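You operate a simulated robot arm through the tools that you are given. There is no shell and no other tool. Be economical: measure what you need, move in short steps, check, and stop when the job is done.

Carry out the task below with a simulated two-armed robot. There is one attempt and no reset: what you move stays moved.

JOB
Pick up the white cup marked "59" from the top of the door bench with one hand, pass it to the other hand and put it on the upper shelf of the grey rack. Set down upright: white cup.

The check looks at the end state, three seconds after you hand in, the way a careful person would. Anything else that was tipped, shoved, dropped, spilled or broken makes it a failure.

ROBOT AND FRAMES
Two 7-joint arms with two-finger grippers on one trunk, on a base that drives. Base frame: it is fixed to the floor where the robot stands at the start and does not move with it; the origin is under the middle of the robot, x ahead of it, y to its left, z up. Units: mm, rad, N and s.
The left shoulder is at the start at [85, 216, 1117], the right one opposite. With the tool pointing down near the work surface each hand reaches from about 320 to 820 mm from the robot's upright axis, wherever it stands, measured 20 degrees to its own side. Places, roughly: upper shelf of the grey rack [600, -1600, 1000]. Payload 3.18 kg a hand.
Tool frame (each hand has its own): the origin (TCP) lies between the finger pads and is the grasp point; the fingertips stand 30 mm ahead of it; z points along the fingers, y is the line along which they close. The gripper opens to 144 mm. The gripper's body begins 103 mm behind the TCP.
Orientation is told as [roll, pitch, yaw] about the base's x, y, z axes, in that order, counted from this pose: with the fingers straight down and closing along the base's y, the tool's x points along the base's -x, its y along +y and its z along -z.

CONTROLS
- The arms move only by the tool arm_command. It takes "left_deltas", "right_deltas" or both (then of equal length, played together; a hand with none holds still); each is a list of rows, each a list of 3 entries, a list of its own where there are three numbers: the shift along the tool's x, y, z in mm, then the turn, a rotation vector about the tool's x, y, z in rad, then the closure, from 0 (fully open) to 1 (shut). In form: [[[tx, ty, tz], [wx, wy, wz], fingers], ...]. A call has 1 to 12 rows; each row shifts and turns the commanded pose from where the row before left it, along the tool's axes as they then stand. A row lasts 0.2 s, in which the tool goes at most 50 mm and 0.15 rad; a call with a longer step from one row to the next is refused whole, and so is a gripper value outside its range. Where a pose cannot be reached the arm comes as near as it can. A force on the tool above 40 N (or 10 N above the force at the start of the call, whichever is more), or a blocked arm, ends the call early, and 0.2 s more pass. The fingers move at their own pace and stop on an object; they squeeze with about 32 N. The grip force told is the motor's: it shows also when the fingers shut on nothing. Time passes only in rows, and 0.2 s behind the last, so rows that do not move let the fingers close. It gives the time, the measured TCP pose, the force on the tool (base axes), the opening and the grip force at its end, in the units of the frame above (readings bear some noise), with the torque about the TCP (base axes, N m) and any sound that the robot's microphone picked up, and new pictures: "views" is both (left out), scene, wrist or none (wrist: the cameras of the hands that moved).
- Cameras (640 x 400 px; columns grow to the right, rows downward): "scene" is now at [177.9, -34.1, 1321.3]; the picture's right is [-0.23, -0.97, 0.00], its down [-0.41, 0.10, -0.90] and it looks along [0.88, -0.21, -0.43] (base axes); focal length 257 px, centre (320, 200). "left" rides on the left gripper at [77, -17, -143] in its tool frame; the picture's right is [0.21, 0.98, 0.00], its down [-0.84, 0.18, -0.51] and it looks along [-0.50, 0.11, 0.86] (tool axes); focal length 218 px, centre (320, 200). "right" rides on the right gripper at [76, 16, -143] in its tool frame; the picture's right is [-0.21, 0.98, 0.00], its down [-0.84, -0.18, -0.51] and it looks along [-0.50, -0.11, 0.86] (tool axes); focal length 218 px, centre (320, 200). There is no depth. A picture from a camera that has moved, and an enlarged one, comes with that camera's place and axes in the base frame and with its lens. The place of the scene camera against the robot may be out by one fixed shift of up to 25 mm in any direction.
- slide_trunk(by): slides the trunk up (or, below 0, down) by that many mm; the arms and the scene camera ride with it, the base frame stays. It gives what a move gives, with no picture.
- roll_base(legs): drives the robot by 1 to 6 legs, each [ahead, left, turn to the left] in mm, mm and rad, along the robot's own axes; the way and the turn of a leg run together, so that a leg with both is an arc; at most 1500 mm and 3.142 rad a leg. The arms and the cameras ride along, it lands a little off, and it stops where it bumps. It gives what a move gives, and a new picture of the scene camera.
- aim_head(pan, tilt): turns the head with the scene camera to pan (to the left, within 1.396 rad either way) and tilt (down, from -0.506 to 1.204), counted from straight ahead of the robot. It gives what a move gives, and a new picture of the scene camera.
- inspect(camera, box): a new picture of the part [left, top, right, bottom] of that camera's present view, enlarged. It takes no simulated time.
- job_done(): hands the job in; it is judged then, once.

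Go step by step. Nothing tells you exact positions but the pictures and the camera data: compare them with the known pose of the tool, close in by small moves and look again before you grip or let go. The budget is 120 turns and 260 pictures, counting those below and the enlarged ones. Unless the task says otherwise, let go and move clear before handing in, and close with one line.

The tools are called after "Request:" as a command line: name --argument value ..., lists and objects as JSON in quotes. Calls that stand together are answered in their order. arm_command: Moves the arms, as the interface text tells. Its arguments: {"type":"object","properties":{"left_deltas":{"type":"array"},"right_deltas":{"type":"array"},"views":{"type":"string","enum":["both","scene","wrist","none"]}},"required":[]} The other tools are called the same way: slide_trunk (by) slides the trunk up or down; roll_base (legs) drives the base; aim_head (pan, tilt) turns the head that bears the scene camera; inspect (camera, box) takes an enlarged picture of a part of a camera's view; job_done () hands the job in.

At the start:

```text
t: 0.0
left_eef_pos: [415.8, 46.8, 1153.9]
left_tool_rot: [-0.002, 0.001, 0.0]
left_ft_force: [0.6, 0.3, -0.8]
left_ft_torque: [0.01, 0.01, -0.01]
left_grip_width: 144.1
left_gripper_force: 0.1
right_eef_pos: [373.0, -325.5, 1155.2]
right_tool_rot: [0.001, -0.001, 0.0]
right_ft_force: [-0.7, -0.2, -0.4]
right_ft_torque: [-0.03, -0.02, 0.0]
right_grip_width: 143.9
right_gripper_force: 0.1
trunk travel left (down, up): [-200.0, 169.0]
robot x, y, heading: [2.4, 2.4, -0.0]
head pan, tilt: [-0.23, 0.44]
```

scene: 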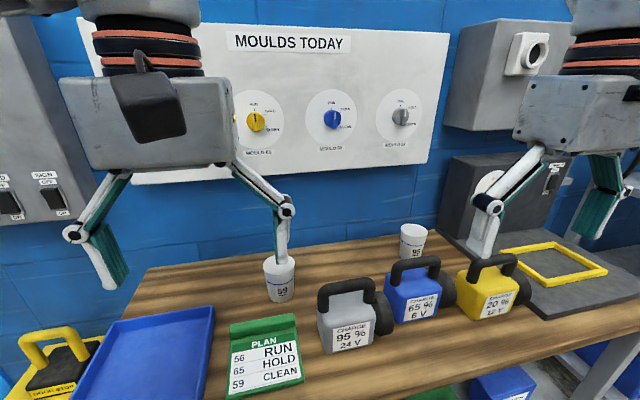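
right: 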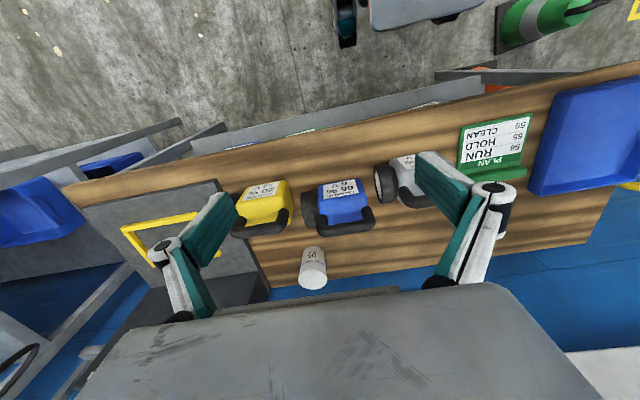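
left: 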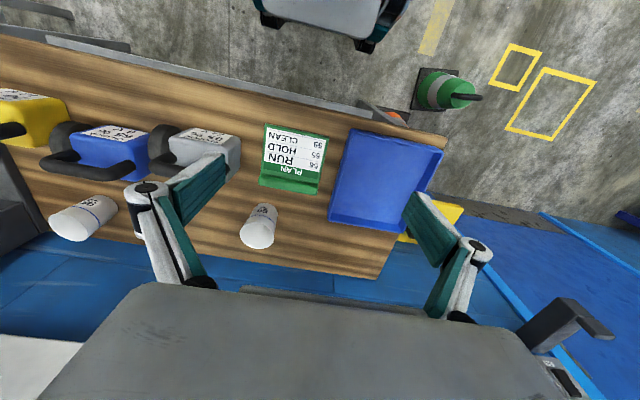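

I see the "59" cup on the bench between the plan stand and the wall. Before moving, I'll take enlarged views of the cup and look toward the rack.

Request:
inspect --camera "scene" --box '[200, 200, 440, 350]'

Request:
inspect --camera "left" --box '[160, 120, 400, 270]'

Request:
aim_head --pan -1.2 --tilt 0.3

```text
2.67 times, centred on (320, 275) of scene
camera zoom: at [177.9, -34.1, 1321.3], right [-0.23, -0.97, 0.0], down [-0.41, 0.1, -0.9], along [0.88, -0.21, -0.43], focal length 684 px, centre (320, 0)
```

zoom: 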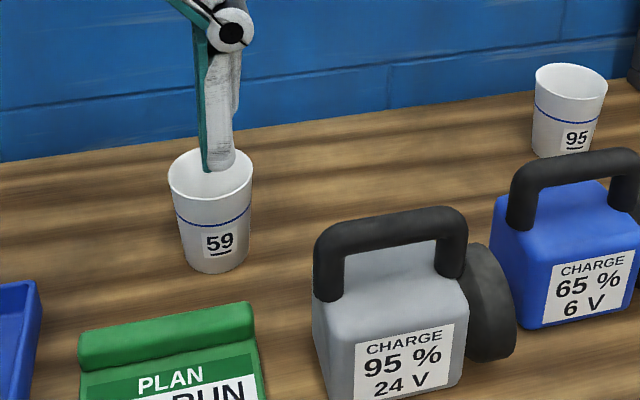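

```text
2.67 times, centred on (280, 195) of left
camera zoom: at [339.7, 29.6, 1297.3], right [-0.21, 0.98, 0.0], down [0.84, 0.18, 0.51], along [0.5, 0.11, -0.86], focal length 582 px, centre (427, 213)
```

zoom: 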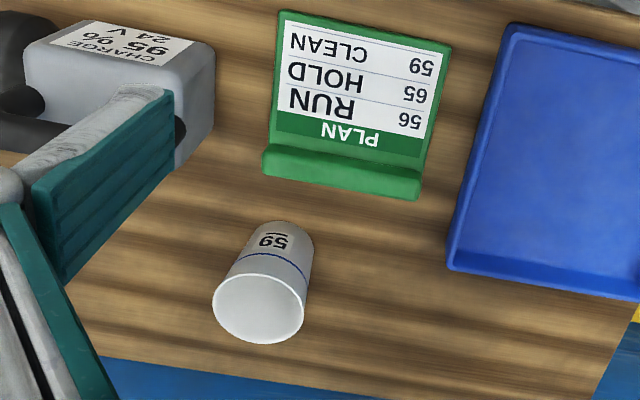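

```text
t: 1.2
left_eef_pos: [416.5, 46.2, 1153.5]
left_tool_rot: [-0.002, -0.002, 0.003]
left_ft_force: [1.4, 0.6, 0.1]
left_ft_torque: [0.0, 0.03, -0.01]
left_grip_width: 144.1
left_gripper_force: 0.1
right_eef_pos: [375.0, -324.4, 1156.4]
right_tool_rot: [0.0, 0.0, 0.0]
right_ft_force: [-0.4, -0.5, 0.4]
right_ft_torque: [0.01, -0.01, -0.01]
right_grip_width: 144.1
right_gripper_force: 0.1
trunk travel left (down, up): [-200.0, 169.0]
robot x, y, heading: [1.9, 0.5, -0.001]
head pan, tilt: [-1.201, 0.3]
camera scene: at [122.1, -100.0, 1334.3], right [-0.93, -0.36, 0.0], down [-0.11, 0.28, -0.96], along [0.35, -0.89, -0.3], focal length 257 px, centre (320, 200)
```

scene: 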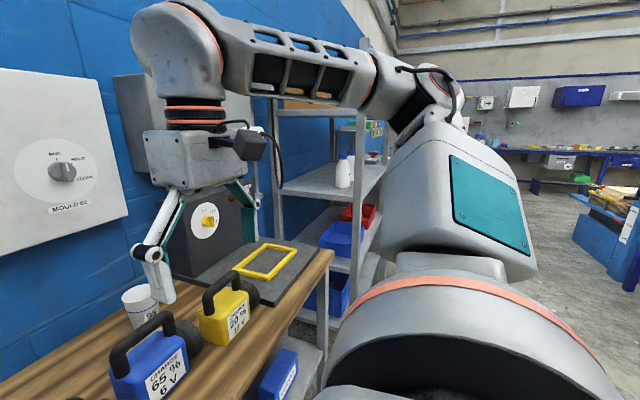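

The grey rack stands past the right end of the bench with a white bottle on one shelf. I'll enlarge it.

Request:
inspect --camera "scene" --box '[240, 70, 432, 190]'

Request:
inspect --camera "scene" --box '[240, 150, 400, 350]'

```text
3.33 times, centred on (336, 130) of scene
camera zoom: at [122.1, -100.0, 1334.3], right [-0.93, -0.36, 0.0], down [-0.11, 0.28, -0.96], along [0.35, -0.89, -0.3], focal length 856 px, centre (267, 433)
```

zoom: 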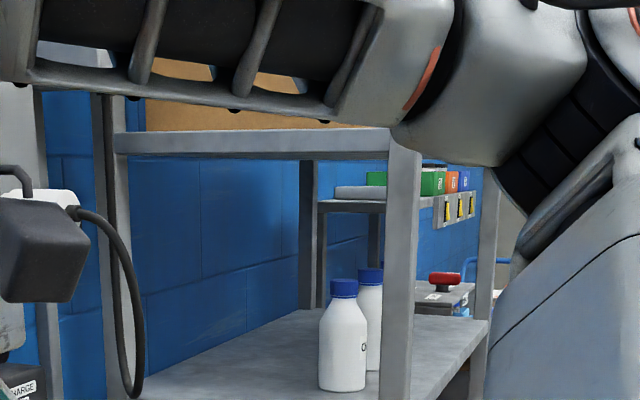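

```text
2.00 times, centred on (320, 250) of scene
camera zoom: at [122.1, -100.0, 1334.3], right [-0.93, -0.36, 0.0], down [-0.11, 0.28, -0.96], along [0.35, -0.89, -0.3], focal length 513 px, centre (320, 100)
```

zoom: 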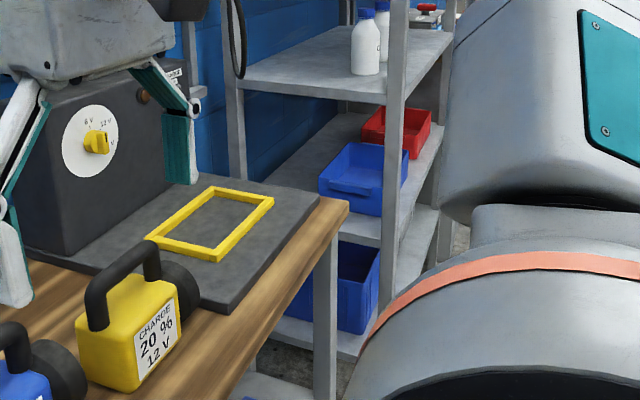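

The upper shelf (with two bottles) is open at the front and has a top panel above it, so placing should be with a horizontal hand. The cup's rim is about [690, -45, 907], dia ~80, base about z 812. I'll bring the left hand above it.

Request:
aim_head --pan -0.1 --tilt 0.5

Request:
arm_command --left_deltas '[[[-46, -15, 0], [0, 0, 0], 0.2], [[-46, -15, 0], [0, 0, 0], 0.2], [[-46, -15, 0], [0, 0, 0], 0.2], [[-46, -15, 0], [0, 0, 0], 0.2], [[-46, -15, 0], [0, 0, 0], 0.2], [[-44, -15, 0], [0, 0, 0], 0.2], [[0, 0, 40], [0, 0, 0], 0.2], [[0, 0, 40], [0, 0, 0], 0.2], [[0, 0, 0], [0, 0, 0], 0.2]]'

```text
t: 2.6
left_eef_pos: [417.3, 46.6, 1153.7]
left_tool_rot: [-0.002, 0.0, 0.003]
left_ft_force: [-1.0, 0.9, 0.2]
left_ft_torque: [-0.01, -0.02, 0.0]
left_grip_width: 143.8
left_gripper_force: 0.2
right_eef_pos: [374.3, -325.4, 1155.9]
right_tool_rot: [0.0, -0.001, 0.001]
right_ft_force: [-1.4, 0.3, -0.2]
right_ft_torque: [0.01, 0.0, -0.01]
right_grip_width: 144.1
right_gripper_force: 0.0
trunk travel left (down, up): [-200.0, 169.0]
robot x, y, heading: [1.6, 1.2, 0.003]
head pan, tilt: [-0.099, 0.499]
camera scene: at [178.8, -22.1, 1316.0], right [-0.1, -0.99, 0.0], down [-0.48, 0.05, -0.88], along [0.87, -0.09, -0.48], focal length 257 px, centre (320, 200)
```

scene: 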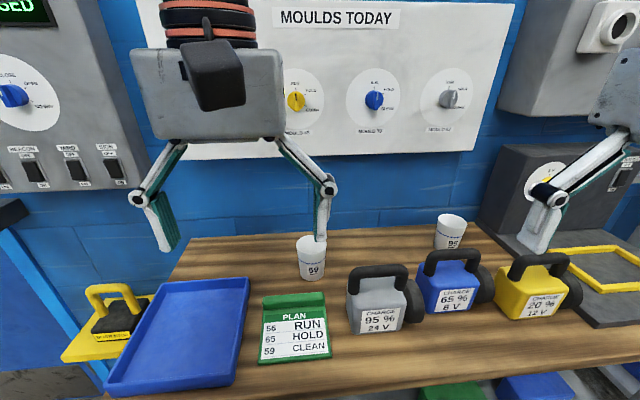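

```text
t: 4.6
left_eef_pos: [624.6, -16.1, 1042.3]
left_tool_rot: [0.0, 0.001, 0.001]
left_ft_force: [0.6, -0.3, 0.2]
left_ft_torque: [0.01, 0.0, -0.01]
left_grip_width: 115.3
left_gripper_force: 0.0
left hand out of reach, approached as far as the arm can: row 5, 6
right_eef_pos: [374.1, -323.7, 1157.0]
right_tool_rot: [0.0, -0.002, -0.002]
right_ft_force: [-0.5, 1.2, 0.5]
right_ft_torque: [0.0, 0.02, 0.0]
right_grip_width: 144.2
right_gripper_force: 0.0
trunk travel left (down, up): [-200.0, 169.0]
robot x, y, heading: [-2.6, -0.5, 0.0]
head pan, tilt: [-0.099, 0.499]
camera scene: at [178.3, -22.3, 1316.1], right [-0.1, -0.99, 0.0], down [-0.48, 0.05, -0.88], along [0.87, -0.09, -0.48], focal length 257 px, centre (320, 200)
camera left: at [547.6, -33.7, 1184.4], right [-0.21, 0.98, 0.0], down [0.84, 0.18, 0.51], along [0.5, 0.11, -0.86], focal length 218 px, centre (320, 200)
```

scene: 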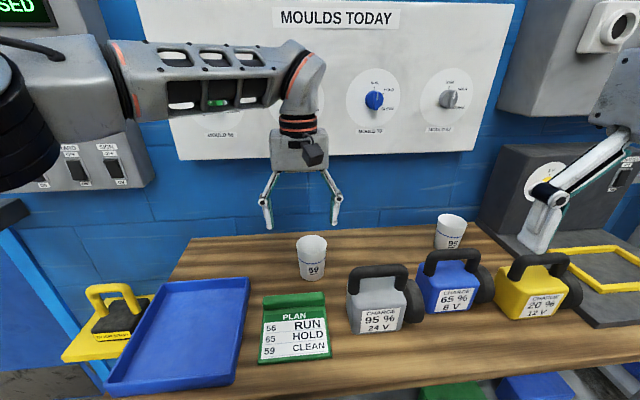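
left: 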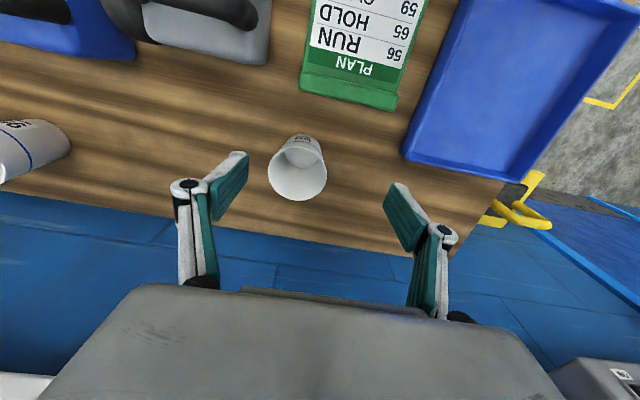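

The left hand is short in x because it's still high; the cup is centred near y -36, x 665–685. I'll go a bit lower and forward.

Request:
arm_command --left_deltas '[[[0, -10, 30], [0, 0, 0], 0.2], [[-15, -10, 20], [0, 0, 0], 0.2], [[-20, 0, 0], [0, 0, 0], 0.2], [[0, 0, 0], [0, 0, 0], 0.2]]'

```text
t: 5.6
left_eef_pos: [669.2, -28.7, 1004.2]
left_tool_rot: [-0.029, -0.001, 0.022]
left_ft_force: [-0.3, 0.4, 0.6]
left_ft_torque: [0.01, 0.0, -0.01]
left_grip_width: 115.3
left_gripper_force: 0.0
right_eef_pos: [373.7, -324.3, 1156.6]
right_tool_rot: [0.001, 0.001, 0.0]
right_ft_force: [0.5, -0.4, -0.2]
right_ft_torque: [-0.01, 0.02, 0.01]
right_grip_width: 143.9
right_gripper_force: 0.0
trunk travel left (down, up): [-200.0, 169.0]
robot x, y, heading: [3.5, -0.4, 0.001]
head pan, tilt: [-0.099, 0.499]
camera scene: at [178.7, -22.6, 1316.0], right [-0.1, -0.99, 0.0], down [-0.48, 0.05, -0.88], along [0.87, -0.09, -0.48], focal length 257 px, centre (320, 200)
camera left: at [591.8, -43.2, 1147.0], right [-0.23, 0.97, -0.03], down [0.84, 0.21, 0.5], along [0.5, 0.09, -0.86], focal length 218 px, centre (320, 200)
```

scene: 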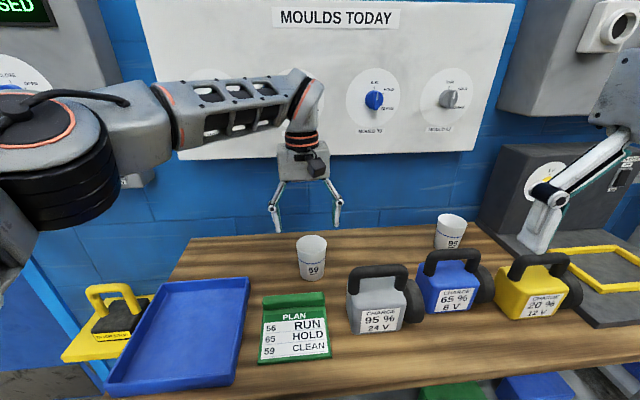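
left: 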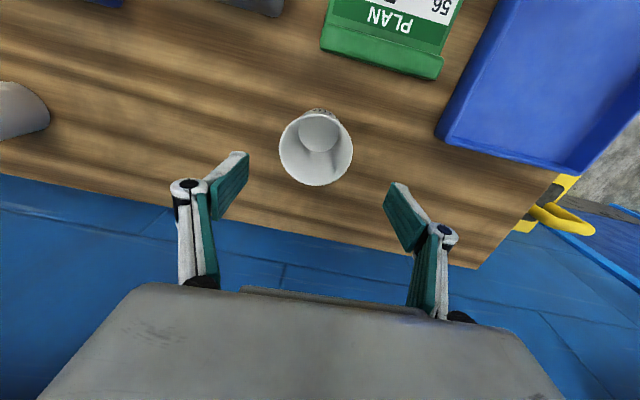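

Cup centre now reads about [668, -37], rim ~909; the hand is almost above it. Descend to just over the rim, then look.

Request:
arm_command --left_deltas '[[[0, -4, 20], [0.015, 0, 0.01], 0.2], [[0, -4, 20], [0.014, 0, 0.01], 0.2], [[0, 0, 15], [0, 0, 0], 0.2], [[0, 0, 0], [0, 0, 0], 0.2]]'

```text
t: 6.6
left_eef_pos: [664.3, -43.4, 940.3]
left_tool_rot: [-0.035, 0.001, -0.015]
left_ft_force: [0.4, -1.0, 0.6]
left_ft_torque: [0.0, 0.0, -0.01]
left_grip_width: 114.9
left_gripper_force: 0.0
right_eef_pos: [373.1, -325.4, 1155.3]
right_tool_rot: [0.0, 0.001, 0.0]
right_ft_force: [-0.6, -0.4, -0.1]
right_ft_torque: [0.0, -0.02, -0.01]
right_grip_width: 143.6
right_gripper_force: 0.1
trunk travel left (down, up): [-200.0, 169.0]
robot x, y, heading: [-0.1, 0.1, 0.002]
head pan, tilt: [-0.099, 0.499]
camera scene: at [178.6, -22.0, 1316.0], right [-0.1, -1.0, 0.0], down [-0.48, 0.05, -0.88], along [0.87, -0.09, -0.48], focal length 257 px, centre (320, 200)
camera left: at [586.5, -55.1, 1082.7], right [-0.2, 0.98, -0.03], down [0.85, 0.19, 0.5], along [0.5, 0.07, -0.86], focal length 218 px, centre (320, 200)
```

scene: 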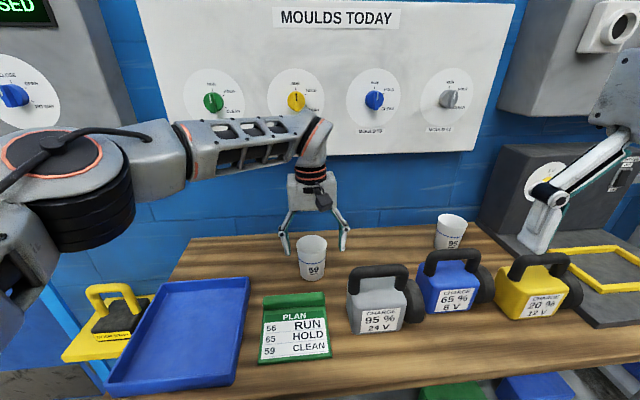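
left: 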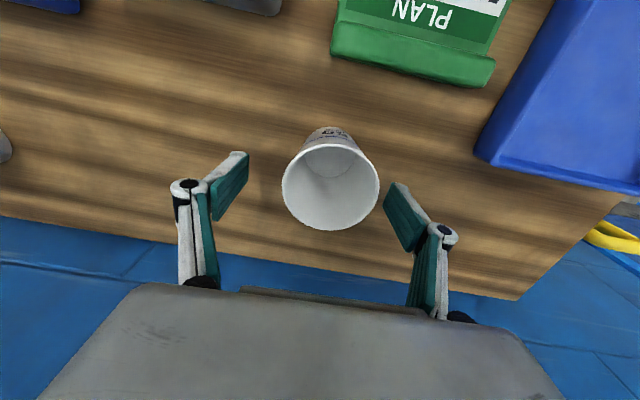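

Hand is ~7 mm off in x and y and tilted slightly; correct, then descend to grip height and check.

Request:
arm_command --left_deltas '[[[-6, 7, 0], [-0.035, 0, -0.015], 0.2], [[0, 0, 20], [0, 0, 0], 0.2], [[0, 0, 17], [0, 0, 0], 0.2], [[0, 0, 0], [0, 0, 0], 0.2]]'

```text
t: 7.6
left_eef_pos: [669.4, -39.0, 900.4]
left_tool_rot: [0.005, 0.0, -0.004]
left_ft_force: [0.1, -0.1, -1.3]
left_ft_torque: [-0.03, 0.0, 0.01]
left_grip_width: 115.1
left_gripper_force: 0.1
right_eef_pos: [374.0, -323.6, 1156.5]
right_tool_rot: [0.001, 0.001, 0.0]
right_ft_force: [-0.3, 0.0, 0.5]
right_ft_torque: [-0.03, 0.0, 0.01]
right_grip_width: 144.4
right_gripper_force: 0.0
trunk travel left (down, up): [-200.0, 169.0]
robot x, y, heading: [3.2, 2.0, 0.002]
head pan, tilt: [-0.099, 0.499]
camera scene: at [178.5, -21.7, 1316.1], right [-0.1, -1.0, 0.0], down [-0.48, 0.05, -0.88], along [0.87, -0.09, -0.48], focal length 257 px, centre (320, 200)
camera left: at [591.3, -56.3, 1042.9], right [-0.2, 0.98, 0.01], down [0.84, 0.17, 0.51], along [0.5, 0.11, -0.86], focal length 218 px, centre (320, 200)
```

scene: 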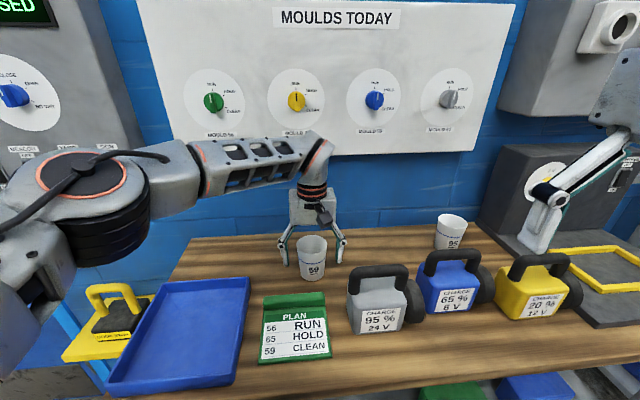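
left: 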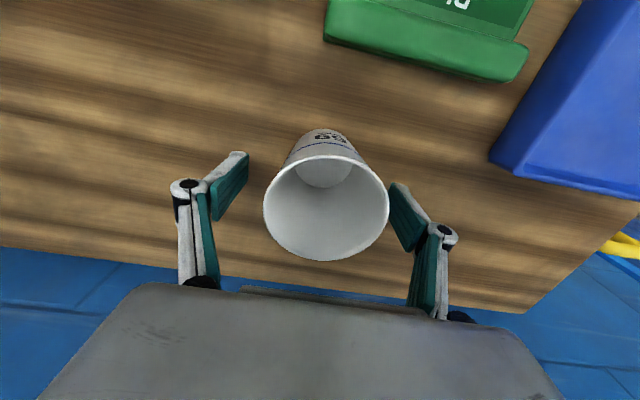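

The cup is between the fingers. A close look at finger height against the rim before closing.

Request:
inspect --camera "scene" --box '[256, 180, 384, 300]'

```text
3.33 times, centred on (320, 240) of scene
camera zoom: at [178.5, -21.7, 1316.1], right [-0.1, -1.0, 0.0], down [-0.48, 0.05, -0.88], along [0.87, -0.09, -0.48], focal length 856 px, centre (320, 67)
```

zoom: 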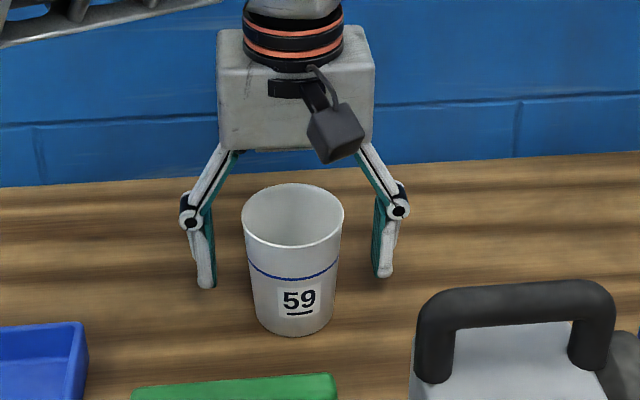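

The fingers sit deep (tips ~55 mm below the rim, so rim ≈ 926). I want to hold only the top so the other hand can take the lower part; raise ~28 mm.

Request:
arm_command --left_deltas '[[[0, 2, -28], [0, 0, 0], 0.2], [[0, 0, 0], [0, 0, 0], 0.2]]' --views "none"

Request:
inspect --camera "scene" --box '[256, 180, 384, 300]'

```text
t: 8.2
left_eef_pos: [669.0, -29.8, 920.3]
left_tool_rot: [0.015, 0.012, 0.006]
left_ft_force: [0.5, -0.4, -0.3]
left_ft_torque: [0.0, 0.03, -0.01]
left_grip_width: 115.3
left_gripper_force: 0.1
right_eef_pos: [374.4, -323.9, 1155.2]
right_tool_rot: [0.001, 0.001, 0.0]
right_ft_force: [-0.1, -0.6, -0.2]
right_ft_torque: [0.03, 0.02, 0.03]
right_grip_width: 143.9
right_gripper_force: 0.0
trunk travel left (down, up): [-200.0, 169.0]
robot x, y, heading: [2.8, -1.4, 0.003]
head pan, tilt: [-0.099, 0.499]
```

```text
3.33 times, centred on (320, 240) of scene
camera zoom: at [179.2, -22.3, 1315.8], right [-0.1, -0.99, 0.0], down [-0.48, 0.05, -0.88], along [0.87, -0.09, -0.48], focal length 856 px, centre (320, 67)
```

zoom: 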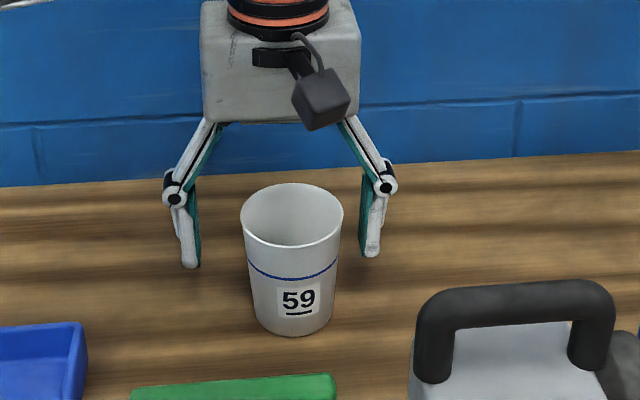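

The hand seems still settling; hold and re-read.

Request:
arm_command --left_deltas '[[[0, 0, 0], [0, 0, 0], 0.2], [[0, 0, 0], [0, 0, 0], 0.2]]'

```text
t: 8.8
left_eef_pos: [668.8, -28.8, 921.9]
left_tool_rot: [0.011, 0.012, 0.008]
left_ft_force: [0.2, -0.5, 0.7]
left_ft_torque: [-0.01, 0.0, 0.0]
left_grip_width: 115.2
left_gripper_force: 0.2
right_eef_pos: [373.3, -324.6, 1155.9]
right_tool_rot: [0.001, -0.001, 0.001]
right_ft_force: [0.5, 0.5, 0.0]
right_ft_torque: [0.0, 0.0, 0.01]
right_grip_width: 144.1
right_gripper_force: 0.0
trunk travel left (down, up): [-200.0, 169.0]
robot x, y, heading: [-1.4, -3.1, -0.0]
head pan, tilt: [-0.099, 0.499]
camera scene: at [178.7, -22.0, 1315.9], right [-0.1, -1.0, 0.0], down [-0.48, 0.05, -0.88], along [0.87, -0.09, -0.48], focal length 257 px, centre (320, 200)
camera left: at [594.1, -48.0, 1065.3], right [-0.22, 0.98, 0.01], down [0.85, 0.18, 0.5], along [0.49, 0.12, -0.87], focal length 218 px, centre (320, 200)
```

scene: 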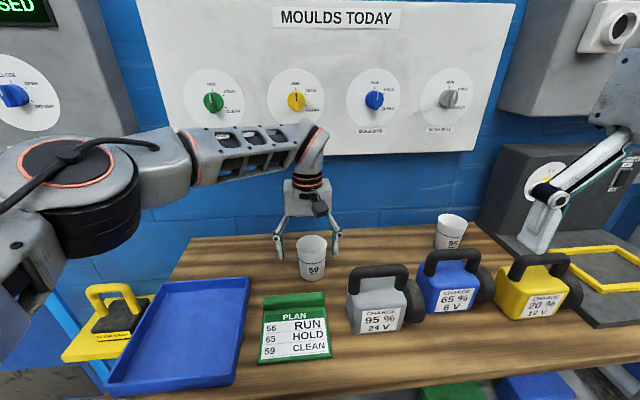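
left: 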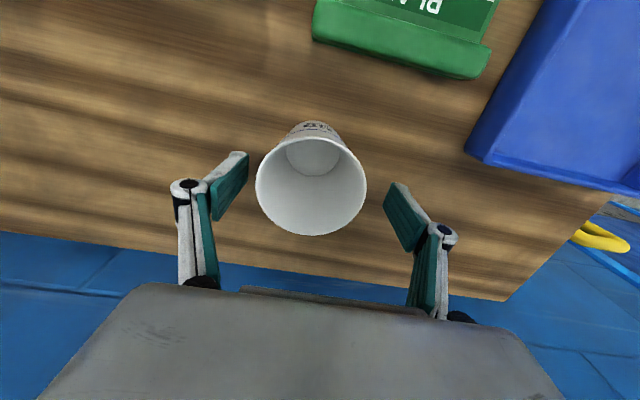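

Arm is near full stretch, so small drift. Shift about 8 mm right, slightly up, then check.

Request:
arm_command --left_deltas '[[[2, -8, -3], [0, 0, 0], 0.2], [[0, 0, 0], [0, 0, 0], 0.2], [[0, 0, 0], [0, 0, 0], 0.2]]' --views "wrist"

```text
t: 9.6
left_eef_pos: [671.6, -28.8, 926.5]
left_tool_rot: [0.001, 0.012, 0.026]
left_ft_force: [-0.1, 0.7, -0.9]
left_ft_torque: [0.03, 0.0, -0.02]
left_grip_width: 115.2
left_gripper_force: 0.0
right_eef_pos: [372.8, -323.8, 1156.7]
right_tool_rot: [-0.001, -0.001, 0.0]
right_ft_force: [-0.1, -0.6, -0.3]
right_ft_torque: [0.0, 0.01, 0.04]
right_grip_width: 143.9
right_gripper_force: 0.0
trunk travel left (down, up): [-200.0, 169.0]
robot x, y, heading: [-1.5, -3.3, -0.002]
head pan, tilt: [-0.099, 0.499]
camera left: at [598.0, -48.6, 1070.1], right [-0.23, 0.97, 0.0], down [0.84, 0.2, 0.5], along [0.48, 0.12, -0.87], focal length 218 px, centre (320, 200)
```

left: 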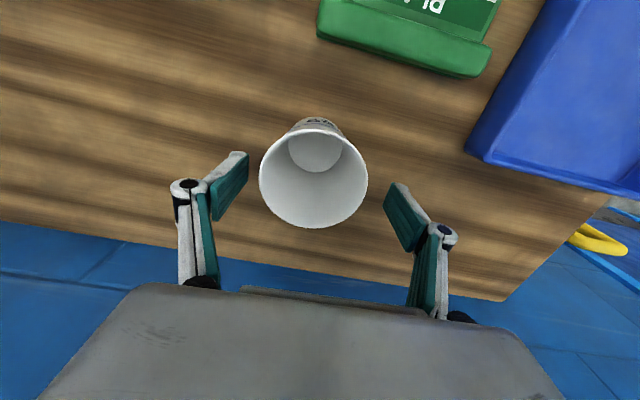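

At this stretch the arm can't shift right; raising the trunk will give it reach (hand goes straight up with it), then I come back down.

Request:
slide_trunk --by 110

Request:
arm_command --left_deltas '[[[2, -4, 30], [0, 0, -0.01], 0.2], [[0, -4, 30], [0, 0, -0.01], 0.2], [[0, 0, 0], [0, 0, 0], 0.2], [[0, 0, 0], [0, 0, 0], 0.2]]' --views "wrist"

```text
t: 11.0
left_eef_pos: [673.0, -28.6, 1064.2]
left_tool_rot: [-0.004, -0.032, 0.027]
left_ft_force: [1.2, 0.2, -0.6]
left_ft_torque: [0.01, 0.0, -0.01]
left_grip_width: 115.3
left_gripper_force: 0.1
right_eef_pos: [373.7, -323.9, 1265.6]
right_tool_rot: [0.001, 0.002, 0.001]
right_ft_force: [-0.4, 0.2, 0.2]
right_ft_torque: [0.02, 0.02, -0.02]
right_grip_width: 143.9
right_gripper_force: 0.1
trunk travel left (down, up): [-310.0, 59.0]
robot x, y, heading: [3.4, -2.1, 0.001]
head pan, tilt: [-0.099, 0.499]
```

```text
t: 12.0
left_eef_pos: [668.1, -45.7, 1002.1]
left_tool_rot: [0.002, -0.032, 0.029]
left_ft_force: [-0.7, 0.3, -0.3]
left_ft_torque: [0.03, 0.03, 0.0]
left_grip_width: 115.3
left_gripper_force: 0.1
right_eef_pos: [374.9, -324.9, 1266.1]
right_tool_rot: [0.001, 0.001, 0.001]
right_ft_force: [-1.0, -0.6, -0.3]
right_ft_torque: [-0.04, -0.01, 0.01]
right_grip_width: 143.9
right_gripper_force: 0.0
trunk travel left (down, up): [-310.0, 59.0]
robot x, y, heading: [1.6, -3.9, -0.0]
head pan, tilt: [-0.099, 0.499]
camera left: at [586.8, -65.5, 1141.5], right [-0.24, 0.97, 0.0], down [0.82, 0.2, 0.54], along [0.52, 0.12, -0.84], focal length 218 px, centre (320, 200)
```

left: 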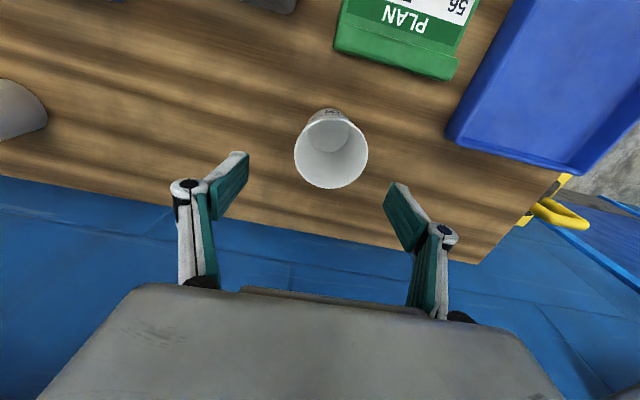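

Much better reach now. Straighten the hand, shift +8 mm in y and come down to z≈930.

Request:
arm_command --left_deltas '[[[2, 8, 0], [0, 0.032, 0.029], 0.2], [[0, 0, 35], [0, 0, 0], 0.2], [[0, 0, 35], [0, 0, 0], 0.2], [[0, 0, 0], [0, 0, 0], 0.2], [[0, 0, 0], [0, 0, 0], 0.2]]' --views "wrist"

Request:
inspect --camera "scene" --box '[256, 220, 384, 340]'

```text
t: 13.2
left_eef_pos: [660.8, -42.2, 934.2]
left_tool_rot: [0.002, -0.001, -0.011]
left_ft_force: [-0.3, 0.6, 0.2]
left_ft_torque: [-0.02, 0.0, -0.02]
left_grip_width: 115.2
left_gripper_force: 0.1
right_eef_pos: [374.4, -325.1, 1266.8]
right_tool_rot: [-0.001, -0.002, -0.001]
right_ft_force: [-0.4, 0.6, 0.1]
right_ft_torque: [0.0, 0.04, 0.01]
right_grip_width: 144.1
right_gripper_force: 0.1
trunk travel left (down, up): [-310.0, 59.0]
robot x, y, heading: [-2.3, -5.8, 0.002]
head pan, tilt: [-0.099, 0.499]
camera left: at [583.5, -59.3, 1076.2], right [-0.2, 0.98, 0.0], down [0.84, 0.17, 0.51], along [0.5, 0.1, -0.86], focal length 218 px, centre (320, 200)
```

left: 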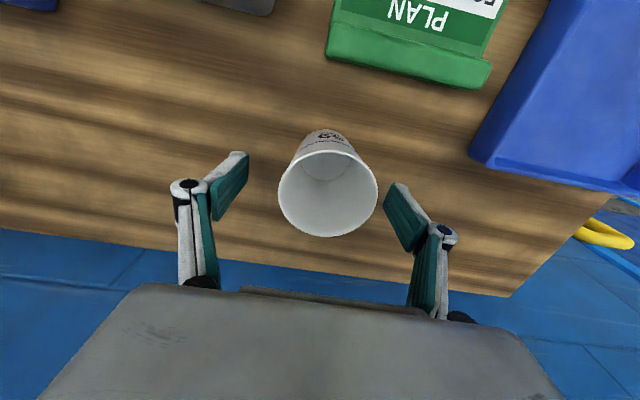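

```text
3.33 times, centred on (320, 280) of scene
camera zoom: at [125.5, -22.0, 1429.6], right [-0.1, -1.0, 0.0], down [-0.48, 0.05, -0.88], along [0.87, -0.09, -0.48], focal length 856 px, centre (320, -67)
```

zoom: 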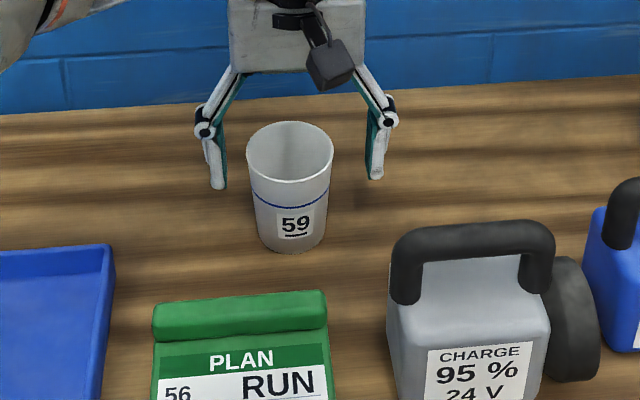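

Cup sits ~5 mm ahead and ~6 mm left of the TCP. Correct, drop 5 mm, and close.

Request:
arm_command --left_deltas '[[[-5, 6, 5], [0, 0, -0.01], 0.2], [[0, 0, 0], [0, 0, 0], 0.2], [[0, 0, 0], [0, 0, 0], 0.35], [[0, 0, 0], [0, 0, 0], 0.45], [[0, 0, 0], [0, 0, 0], 1.0], [[0, 0, 0], [0, 0, 0], 1.0]]' --views "wrist"

Request:
inspect --camera "scene" --box '[256, 220, 384, 340]'

```text
t: 14.6
left_eef_pos: [666.6, -37.6, 928.7]
left_tool_rot: [0.004, -0.002, 0.0]
left_ft_force: [0.8, -0.3, 1.1]
left_ft_torque: [0.07, -0.01, -0.02]
left_grip_width: 68.0
left_gripper_force: 32.5
right_eef_pos: [374.1, -324.7, 1266.3]
right_tool_rot: [-0.002, 0.0, 0.001]
right_ft_force: [-1.0, -0.8, -0.5]
right_ft_torque: [-0.02, 0.0, -0.03]
right_grip_width: 144.0
right_gripper_force: 0.0
trunk travel left (down, up): [-310.0, 59.0]
robot x, y, heading: [2.2, 2.3, 0.001]
head pan, tilt: [-0.099, 0.499]
camera left: at [589.5, -54.4, 1071.4], right [-0.21, 0.98, 0.0], down [0.84, 0.18, 0.51], along [0.5, 0.11, -0.86], focal length 218 px, centre (320, 200)
```

left: 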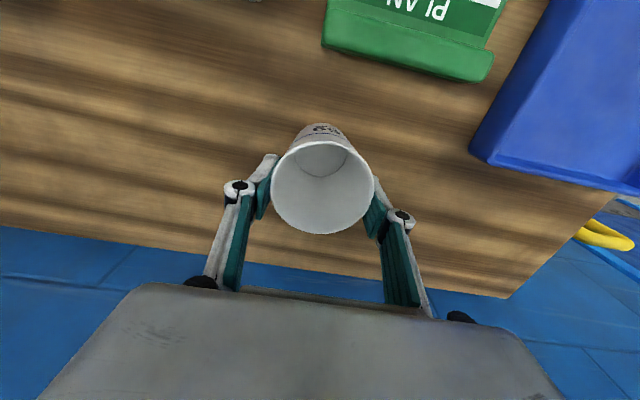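

```text
3.33 times, centred on (320, 280) of scene
camera zoom: at [125.2, -22.0, 1429.6], right [-0.1, -1.0, 0.0], down [-0.48, 0.05, -0.88], along [0.87, -0.09, -0.48], focal length 856 px, centre (320, -67)
```

zoom: 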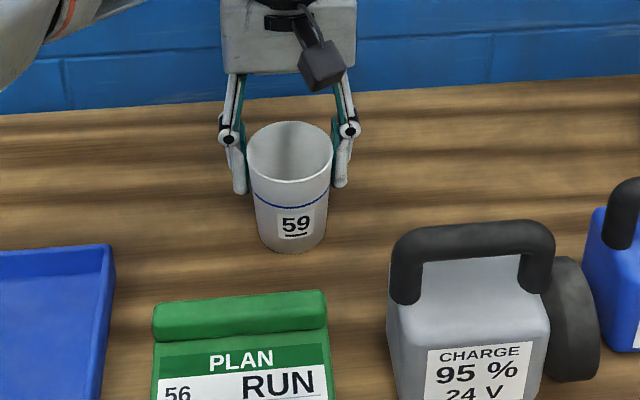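

Gripped, but tips are ~38 mm below the rim; I want more room for the second hand. Reopen slightly, raise 12 mm, regrip and lift.

Request:
arm_command --left_deltas '[[[0, 0, 0], [0, 0, 0], 0.3], [[0, 0, 0], [0, 0, 0], 0.3], [[0, 0, -12], [0, 0, 0], 0.3], [[0, 0, 0], [0, 0, 0], 0.3], [[0, 0, 0], [0, 0, 0], 0.45], [[0, 0, 0], [0, 0, 0], 1.0], [[0, 0, 0], [0, 0, 0], 1.0]]' --views "wrist"

Request:
inspect --camera "scene" --box '[256, 220, 384, 340]'

```text
t: 16.2
left_eef_pos: [666.3, -37.2, 940.9]
left_tool_rot: [0.002, -0.002, 0.0]
left_ft_force: [-0.2, 0.3, 0.2]
left_ft_torque: [0.03, 0.02, 0.0]
left_grip_width: 68.9
left_gripper_force: 32.1
right_eef_pos: [373.7, -324.8, 1265.1]
right_tool_rot: [0.002, -0.001, 0.0]
right_ft_force: [0.1, -0.1, 0.2]
right_ft_torque: [-0.03, 0.01, 0.04]
right_grip_width: 143.9
right_gripper_force: 0.0
trunk travel left (down, up): [-310.0, 59.0]
robot x, y, heading: [-3.7, 1.7, 0.002]
head pan, tilt: [-0.099, 0.499]
camera left: at [589.9, -54.8, 1083.3], right [-0.21, 0.98, 0.0], down [0.84, 0.18, 0.51], along [0.5, 0.11, -0.86], focal length 218 px, centre (320, 200)
```

left: 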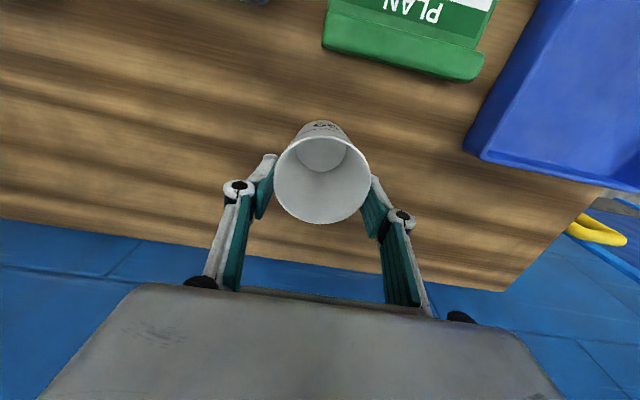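

```text
3.33 times, centred on (320, 280) of scene
camera zoom: at [125.2, -22.1, 1429.7], right [-0.1, -1.0, 0.0], down [-0.48, 0.05, -0.88], along [0.87, -0.09, -0.48], focal length 856 px, centre (320, -67)
```

zoom: 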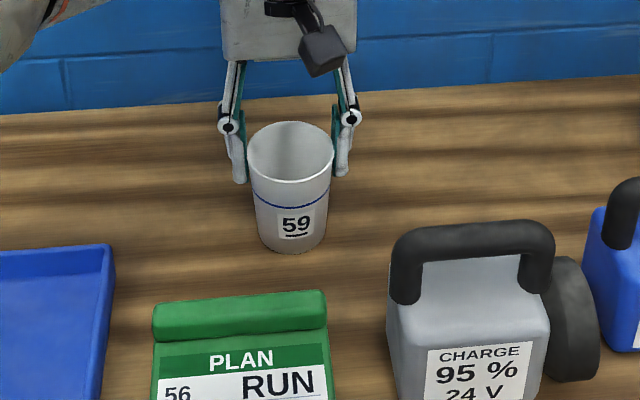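

Good grip higher up. Lift straight, then up and back to a handover place near x≈540.

Request:
arm_command --left_deltas '[[[0, 0, -15], [0, 0, 0], 1.0], [[0, 0, -30], [0, 0, 0], 1.0], [[0, 0, -40], [0, 0, 0], 1.0], [[10, 0, -40], [0, 0, 0], 1.0], [[25, 0, -35], [0, 0, 0], 1.0], [[30, 0, -20], [0, 0, 0], 1.0], [[30, 0, 0], [0, 0, 0], 1.0], [[30, 0, 0], [0, 0, 0], 1.0], [[0, 0, 0], [0, 0, 0], 1.0]]'

```text
t: 18.2
left_eef_pos: [539.6, -41.0, 1117.3]
left_tool_rot: [0.004, -0.003, -0.002]
left_ft_force: [0.2, -0.4, -0.3]
left_ft_torque: [0.0, -0.02, 0.02]
left_grip_width: 68.6
left_gripper_force: 32.0
right_eef_pos: [374.0, -325.7, 1265.6]
right_tool_rot: [0.0, 0.004, -0.001]
right_ft_force: [-0.1, -0.7, 0.0]
right_ft_torque: [-0.02, 0.03, -0.02]
right_grip_width: 144.3
right_gripper_force: 0.0
trunk travel left (down, up): [-310.0, 59.0]
robot x, y, heading: [-0.4, -0.9, -0.0]
head pan, tilt: [-0.099, 0.499]
camera scene: at [126.0, -22.2, 1429.5], right [-0.1, -1.0, 0.0], down [-0.48, 0.05, -0.88], along [0.87, -0.09, -0.48], focal length 257 px, centre (320, 200)
camera left: at [462.6, -58.2, 1260.2], right [-0.21, 0.98, 0.0], down [0.84, 0.18, 0.51], along [0.5, 0.11, -0.86], focal length 218 px, centre (320, 200)
```

scene: 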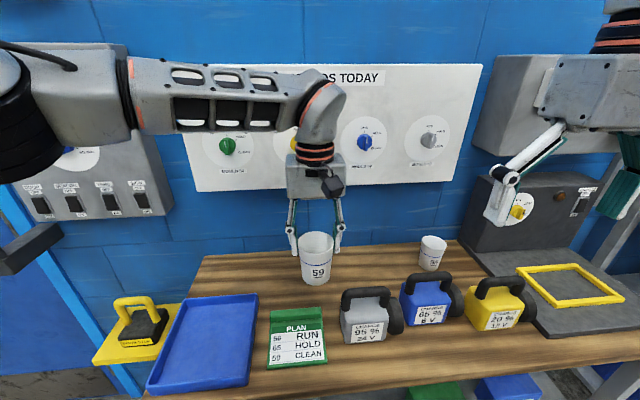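
left: 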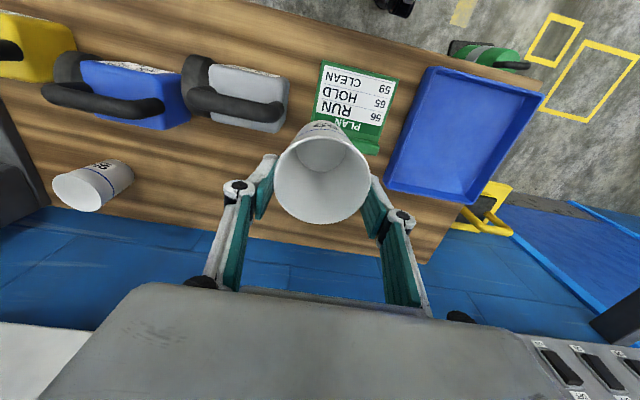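

Cup is lifted and upright. Now swing the right hand forward and tilt it to ~35° below horizontal, well clear of the left hand.

Request:
arm_command --right_deltas '[[[-40, 0, 0], [0, 0, 0], 0], [[-40, 0, 0], [0, 0, 0], 0], [[0, 0, 0], [0, -0.137, 0], 0], [[0, 0, 0], [0, -0.137, 0], 0], [[0, 0, 0], [0, -0.137, 0], 0], [[0, 0, 0], [0, -0.137, 0], 0], [[0, 0, 0], [0, -0.137, 0], 0], [[0, 0, 0], [0, -0.137, 0], 0], [[0, 0, 0], [0, -0.137, 0], 0], [[0, 0, 0], [0, 0, 0], 0]]'

```text
t: 20.4
left_eef_pos: [539.2, -39.7, 1117.2]
left_tool_rot: [0.002, -0.001, 0.001]
left_ft_force: [0.6, 0.1, 0.0]
left_ft_torque: [-0.01, 0.01, -0.01]
left_grip_width: 68.6
left_gripper_force: 31.8
right_eef_pos: [423.8, -331.5, 1304.4]
right_tool_rot: [0.001, -0.956, -0.001]
right_ft_force: [-0.7, -0.7, 0.1]
right_ft_torque: [0.01, -0.01, -0.02]
right_grip_width: 144.2
right_gripper_force: 0.1
right hand out of reach, approached as far as the arm can: row 1, 2, 8, 9
trunk travel left (down, up): [-310.0, 59.0]
robot x, y, heading: [1.6, -0.8, 0.004]
head pan, tilt: [-0.099, 0.499]
camera scene: at [125.2, -21.9, 1429.7], right [-0.1, -1.0, 0.0], down [-0.48, 0.05, -0.88], along [0.87, -0.09, -0.48], focal length 257 px, centre (320, 200)
camera right: at [264.2, -315.3, 1324.1], right [0.12, 0.98, 0.17], down [0.07, -0.18, 0.98], along [0.99, -0.11, -0.09], focal length 218 px, centre (320, 200)
```

scene: 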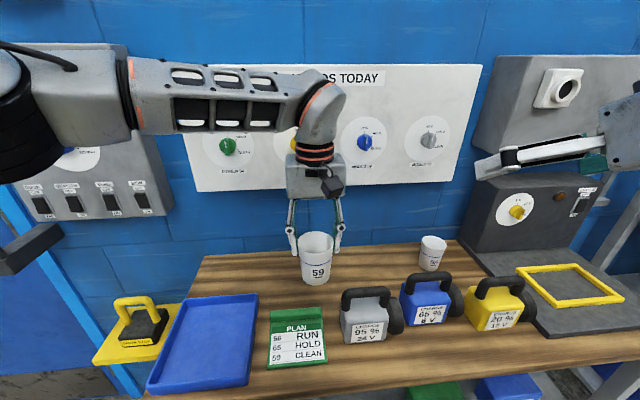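
right: 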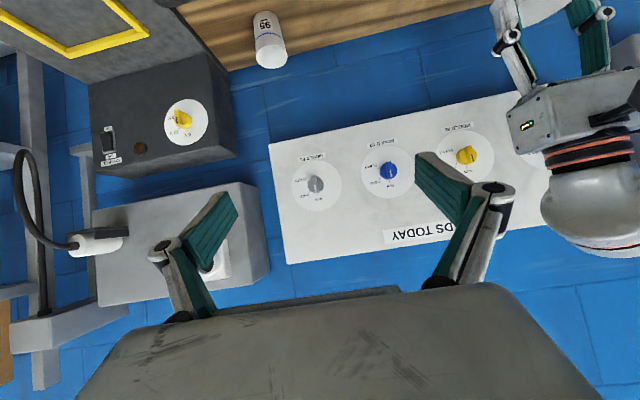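

Right wrist is folded close to its shoulder, so sweeping it at the cup is awkward. Plan: park the right hand open at about [600, -120, 1050] and lower the cup between its fingers from above. First raise the left, and bring the right forward on its own side.

Request:
arm_command --left_deltas '[[[0, 0, -28], [0, 0, 0], 1.0], [[0, 0, -28], [0, 0, 0], 1.0], [[0, 0, -28], [0, 0, 0], 1.0], [[0, 0, -28], [0, 0, 0], 1.0], [[0, 0, -28], [0, 0, 0], 1.0], [[-12, 0, 0], [0, 0, 0], 1.0], [[-12, 0, 0], [0, 0, 0], 1.0], [[-12, 0, 0], [0, 0, 0], 1.0], [[-12, 0, 0], [0, 0, 0], 1.0], [[0, 0, 0], [0, 0, 0], 1.0]]' --right_deltas '[[[-4, 0, 40], [0, 0, 0], 0], [[-4, 0, 40], [0, 0, 0], 0], [[-4, 0, 40], [0, 0, 0], 0], [[-4, 0, 40], [0, 0, 0], 0], [[-4, 0, 40], [0, 0, 0], 0], [[31.5, 0, 22.2], [0, 0, 0], 0], [[31.5, 0, 22.2], [0, 0, 0], 0], [[31.5, 0, 22.2], [0, 0, 0], 0], [[31.5, 0, 22.2], [0, 0, 0], 0], [[0, 0, 0], [0, 0, 0], 0]]'

```text
t: 22.6
left_eef_pos: [573.7, -29.9, 1266.9]
left_tool_rot: [-0.028, -0.006, 0.014]
left_ft_force: [-1.1, 0.5, 0.1]
left_ft_torque: [-0.09, 0.02, 0.0]
left_grip_width: 68.6
left_gripper_force: 32.0
left hand out of reach, approached as far as the arm can: row 8, 9
right_eef_pos: [601.0, -329.9, 1071.0]
right_tool_rot: [-0.004, -0.959, 0.002]
right_ft_force: [0.8, 0.4, -0.1]
right_ft_torque: [-0.04, 0.02, -0.07]
right_grip_width: 144.2
right_gripper_force: 0.0
right hand out of reach, approached as far as the arm can: row 9
trunk travel left (down, up): [-310.0, 59.0]
robot x, y, heading: [-0.5, 1.9, 0.0]
head pan, tilt: [-0.099, 0.499]
camera scene: at [125.2, -20.1, 1429.7], right [-0.1, -1.0, 0.0], down [-0.48, 0.05, -0.88], along [0.87, -0.09, -0.48], focal length 257 px, centre (320, 200)
camera right: at [440.3, -313.8, 1091.3], right [0.12, 0.98, 0.17], down [0.07, -0.18, 0.98], along [0.99, -0.11, -0.09], focal length 218 px, centre (320, 200)
camera left: at [497.2, -43.9, 1410.2], right [-0.22, 0.97, -0.03], down [0.84, 0.21, 0.51], along [0.5, 0.09, -0.86], focal length 218 px, centre (320, 200)
```

scene: 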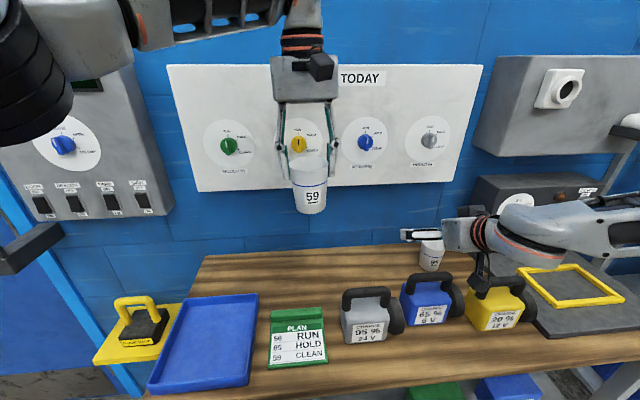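
right: 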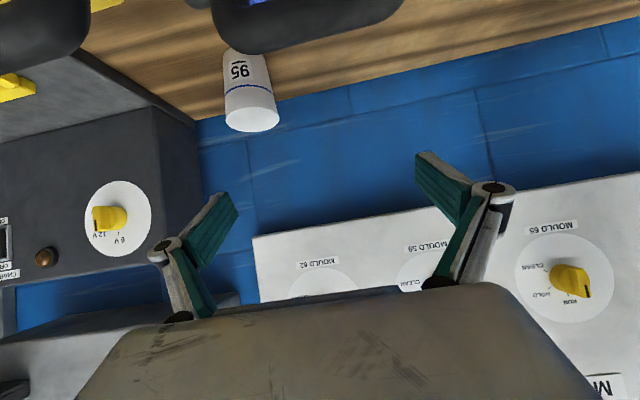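
left: 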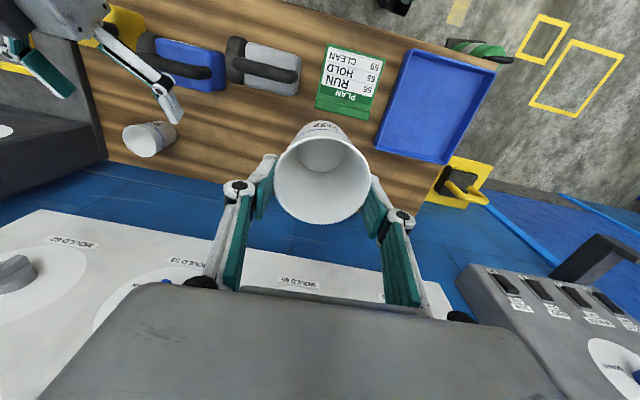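

Right hand is ready on its side. Slide it left to y≈-110 beneath the raised cup, keeping the left still.

Request:
arm_command --right_deltas '[[[0, 44, 0], [0, 0, 0], 0], [[0, 44, 0], [0, 0, 0], 0], [[0, 44, 0], [0, 0, 0], 0], [[0, 44, 0], [0, 0, 0], 0], [[0, 44, 0], [0, 0, 0], 0], [[0, 0, 0], [0, 0, 0], 0]]'

```text
t: 24.0
left_eef_pos: [576.2, -28.4, 1263.3]
left_tool_rot: [-0.02, -0.001, 0.019]
left_ft_force: [0.4, -0.6, -0.6]
left_ft_torque: [0.02, 0.0, 0.01]
left_grip_width: 68.6
left_gripper_force: 31.9
right_eef_pos: [599.9, -151.7, 1087.7]
right_tool_rot: [0.004, -0.955, -0.002]
right_ft_force: [0.7, -0.2, 0.3]
right_ft_torque: [-0.01, 0.02, -0.01]
right_grip_width: 144.1
right_gripper_force: 0.1
right hand out of reach, approached as far as the arm can: row 1, 5
trunk travel left (down, up): [-310.0, 59.0]
robot x, y, heading: [-4.3, 3.2, 0.001]
head pan, tilt: [-0.099, 0.499]
camera scene: at [125.5, -22.3, 1429.6], right [-0.1, -0.99, 0.0], down [-0.48, 0.05, -0.88], along [0.87, -0.09, -0.48], focal length 257 px, centre (320, 200)
camera right: at [440.0, -135.8, 1108.6], right [0.12, 0.98, 0.17], down [0.08, -0.18, 0.98], along [0.99, -0.1, -0.1], focal length 218 px, centre (320, 200)
```

scene: 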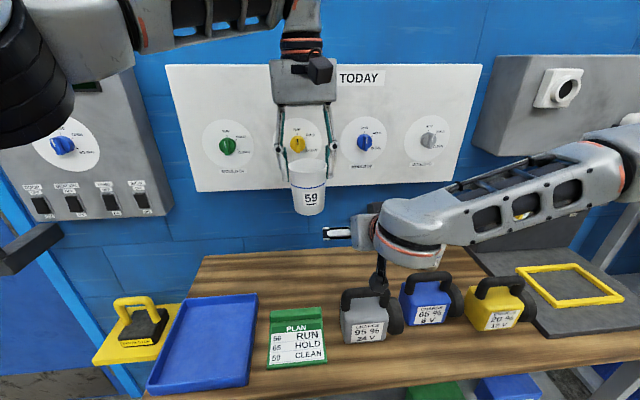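
right: 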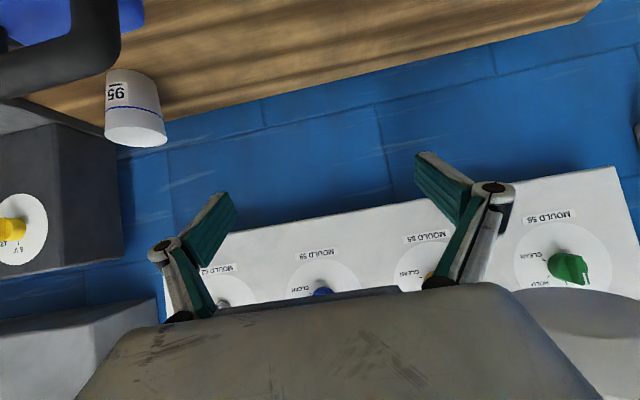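

Left reach would be short there, so raise the trunk fully (shoulders higher relative to the handover) and bring the right hand lower and nearer: about [560, -110, 1050].

Request:
slide_trunk --by 58

Request:
arm_command --right_deltas '[[[34, 0, 7.8], [0, 0, 0], 0], [[34, 0, 7.8], [0, 0, 0], 0], [[34, 0, 7.8], [0, 0, 0], 0], [[0, 14, 0], [0, 0, 0], 0], [[0, 14, 0], [0, 0, 0], 0], [[0, 14, 0], [0, 0, 0], 0], [[0, 0, 0], [0, 0, 0], 0]]'

```text
t: 25.0
left_eef_pos: [580.8, -21.2, 1332.4]
left_tool_rot: [-0.052, -0.006, 0.036]
left_ft_force: [0.6, -0.6, -0.1]
left_ft_torque: [0.0, 0.01, -0.02]
left_grip_width: 68.7
left_gripper_force: 32.1
right_eef_pos: [598.7, -151.5, 1144.6]
right_tool_rot: [0.004, -0.957, -0.001]
right_ft_force: [0.1, 0.3, 0.9]
right_ft_torque: [0.0, -0.01, 0.01]
right_grip_width: 144.0
right_gripper_force: 0.1
trunk travel left (down, up): [-368.0, 1.0]
robot x, y, heading: [-1.9, 0.1, -0.001]
head pan, tilt: [-0.099, 0.499]
```

```text
t: 26.6
left_eef_pos: [582.3, -18.6, 1325.5]
left_tool_rot: [-0.044, -0.001, 0.041]
left_ft_force: [-0.2, -0.1, -0.9]
left_ft_torque: [-0.01, -0.01, -0.03]
left_grip_width: 68.5
left_gripper_force: 32.3
right_eef_pos: [587.7, -157.0, 1137.5]
right_tool_rot: [0.008, -0.948, -0.001]
right_ft_force: [0.7, -0.1, -0.4]
right_ft_torque: [0.01, 0.0, 0.01]
right_grip_width: 143.8
right_gripper_force: 0.1
right hand out of reach, approached as far as the arm can: row 1, 2, 3, 4, 5, 6
trunk travel left (down, up): [-368.0, 1.0]
robot x, y, heading: [0.3, -1.5, 0.002]
head pan, tilt: [-0.099, 0.499]
camera scene: at [124.0, -22.1, 1486.9], right [-0.1, -1.0, 0.0], down [-0.48, 0.05, -0.88], along [0.87, -0.09, -0.48], focal length 257 px, centre (320, 200)
camera right: at [428.0, -141.1, 1160.8], right [0.12, 0.98, 0.17], down [0.08, -0.18, 0.98], along [0.99, -0.1, -0.1], focal length 218 px, centre (320, 200)
```

scene: 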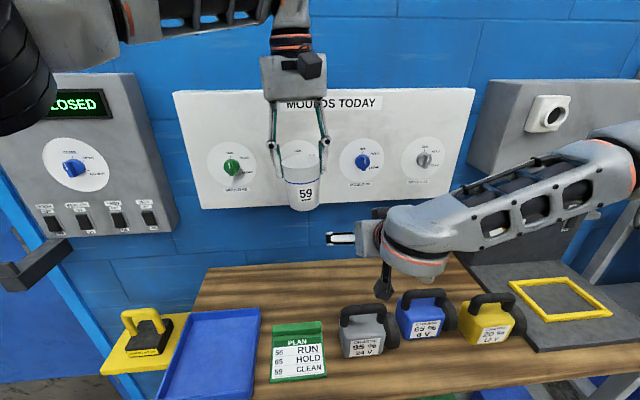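
right: 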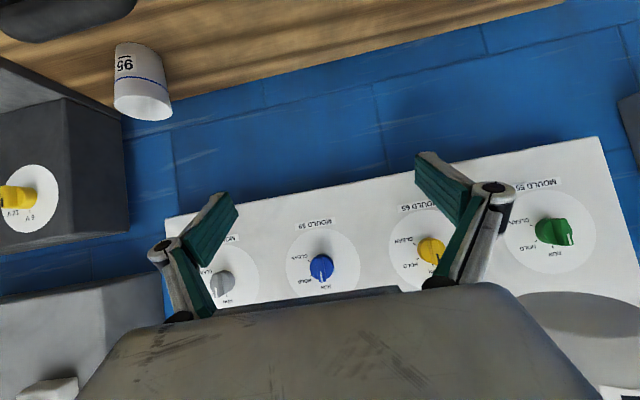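

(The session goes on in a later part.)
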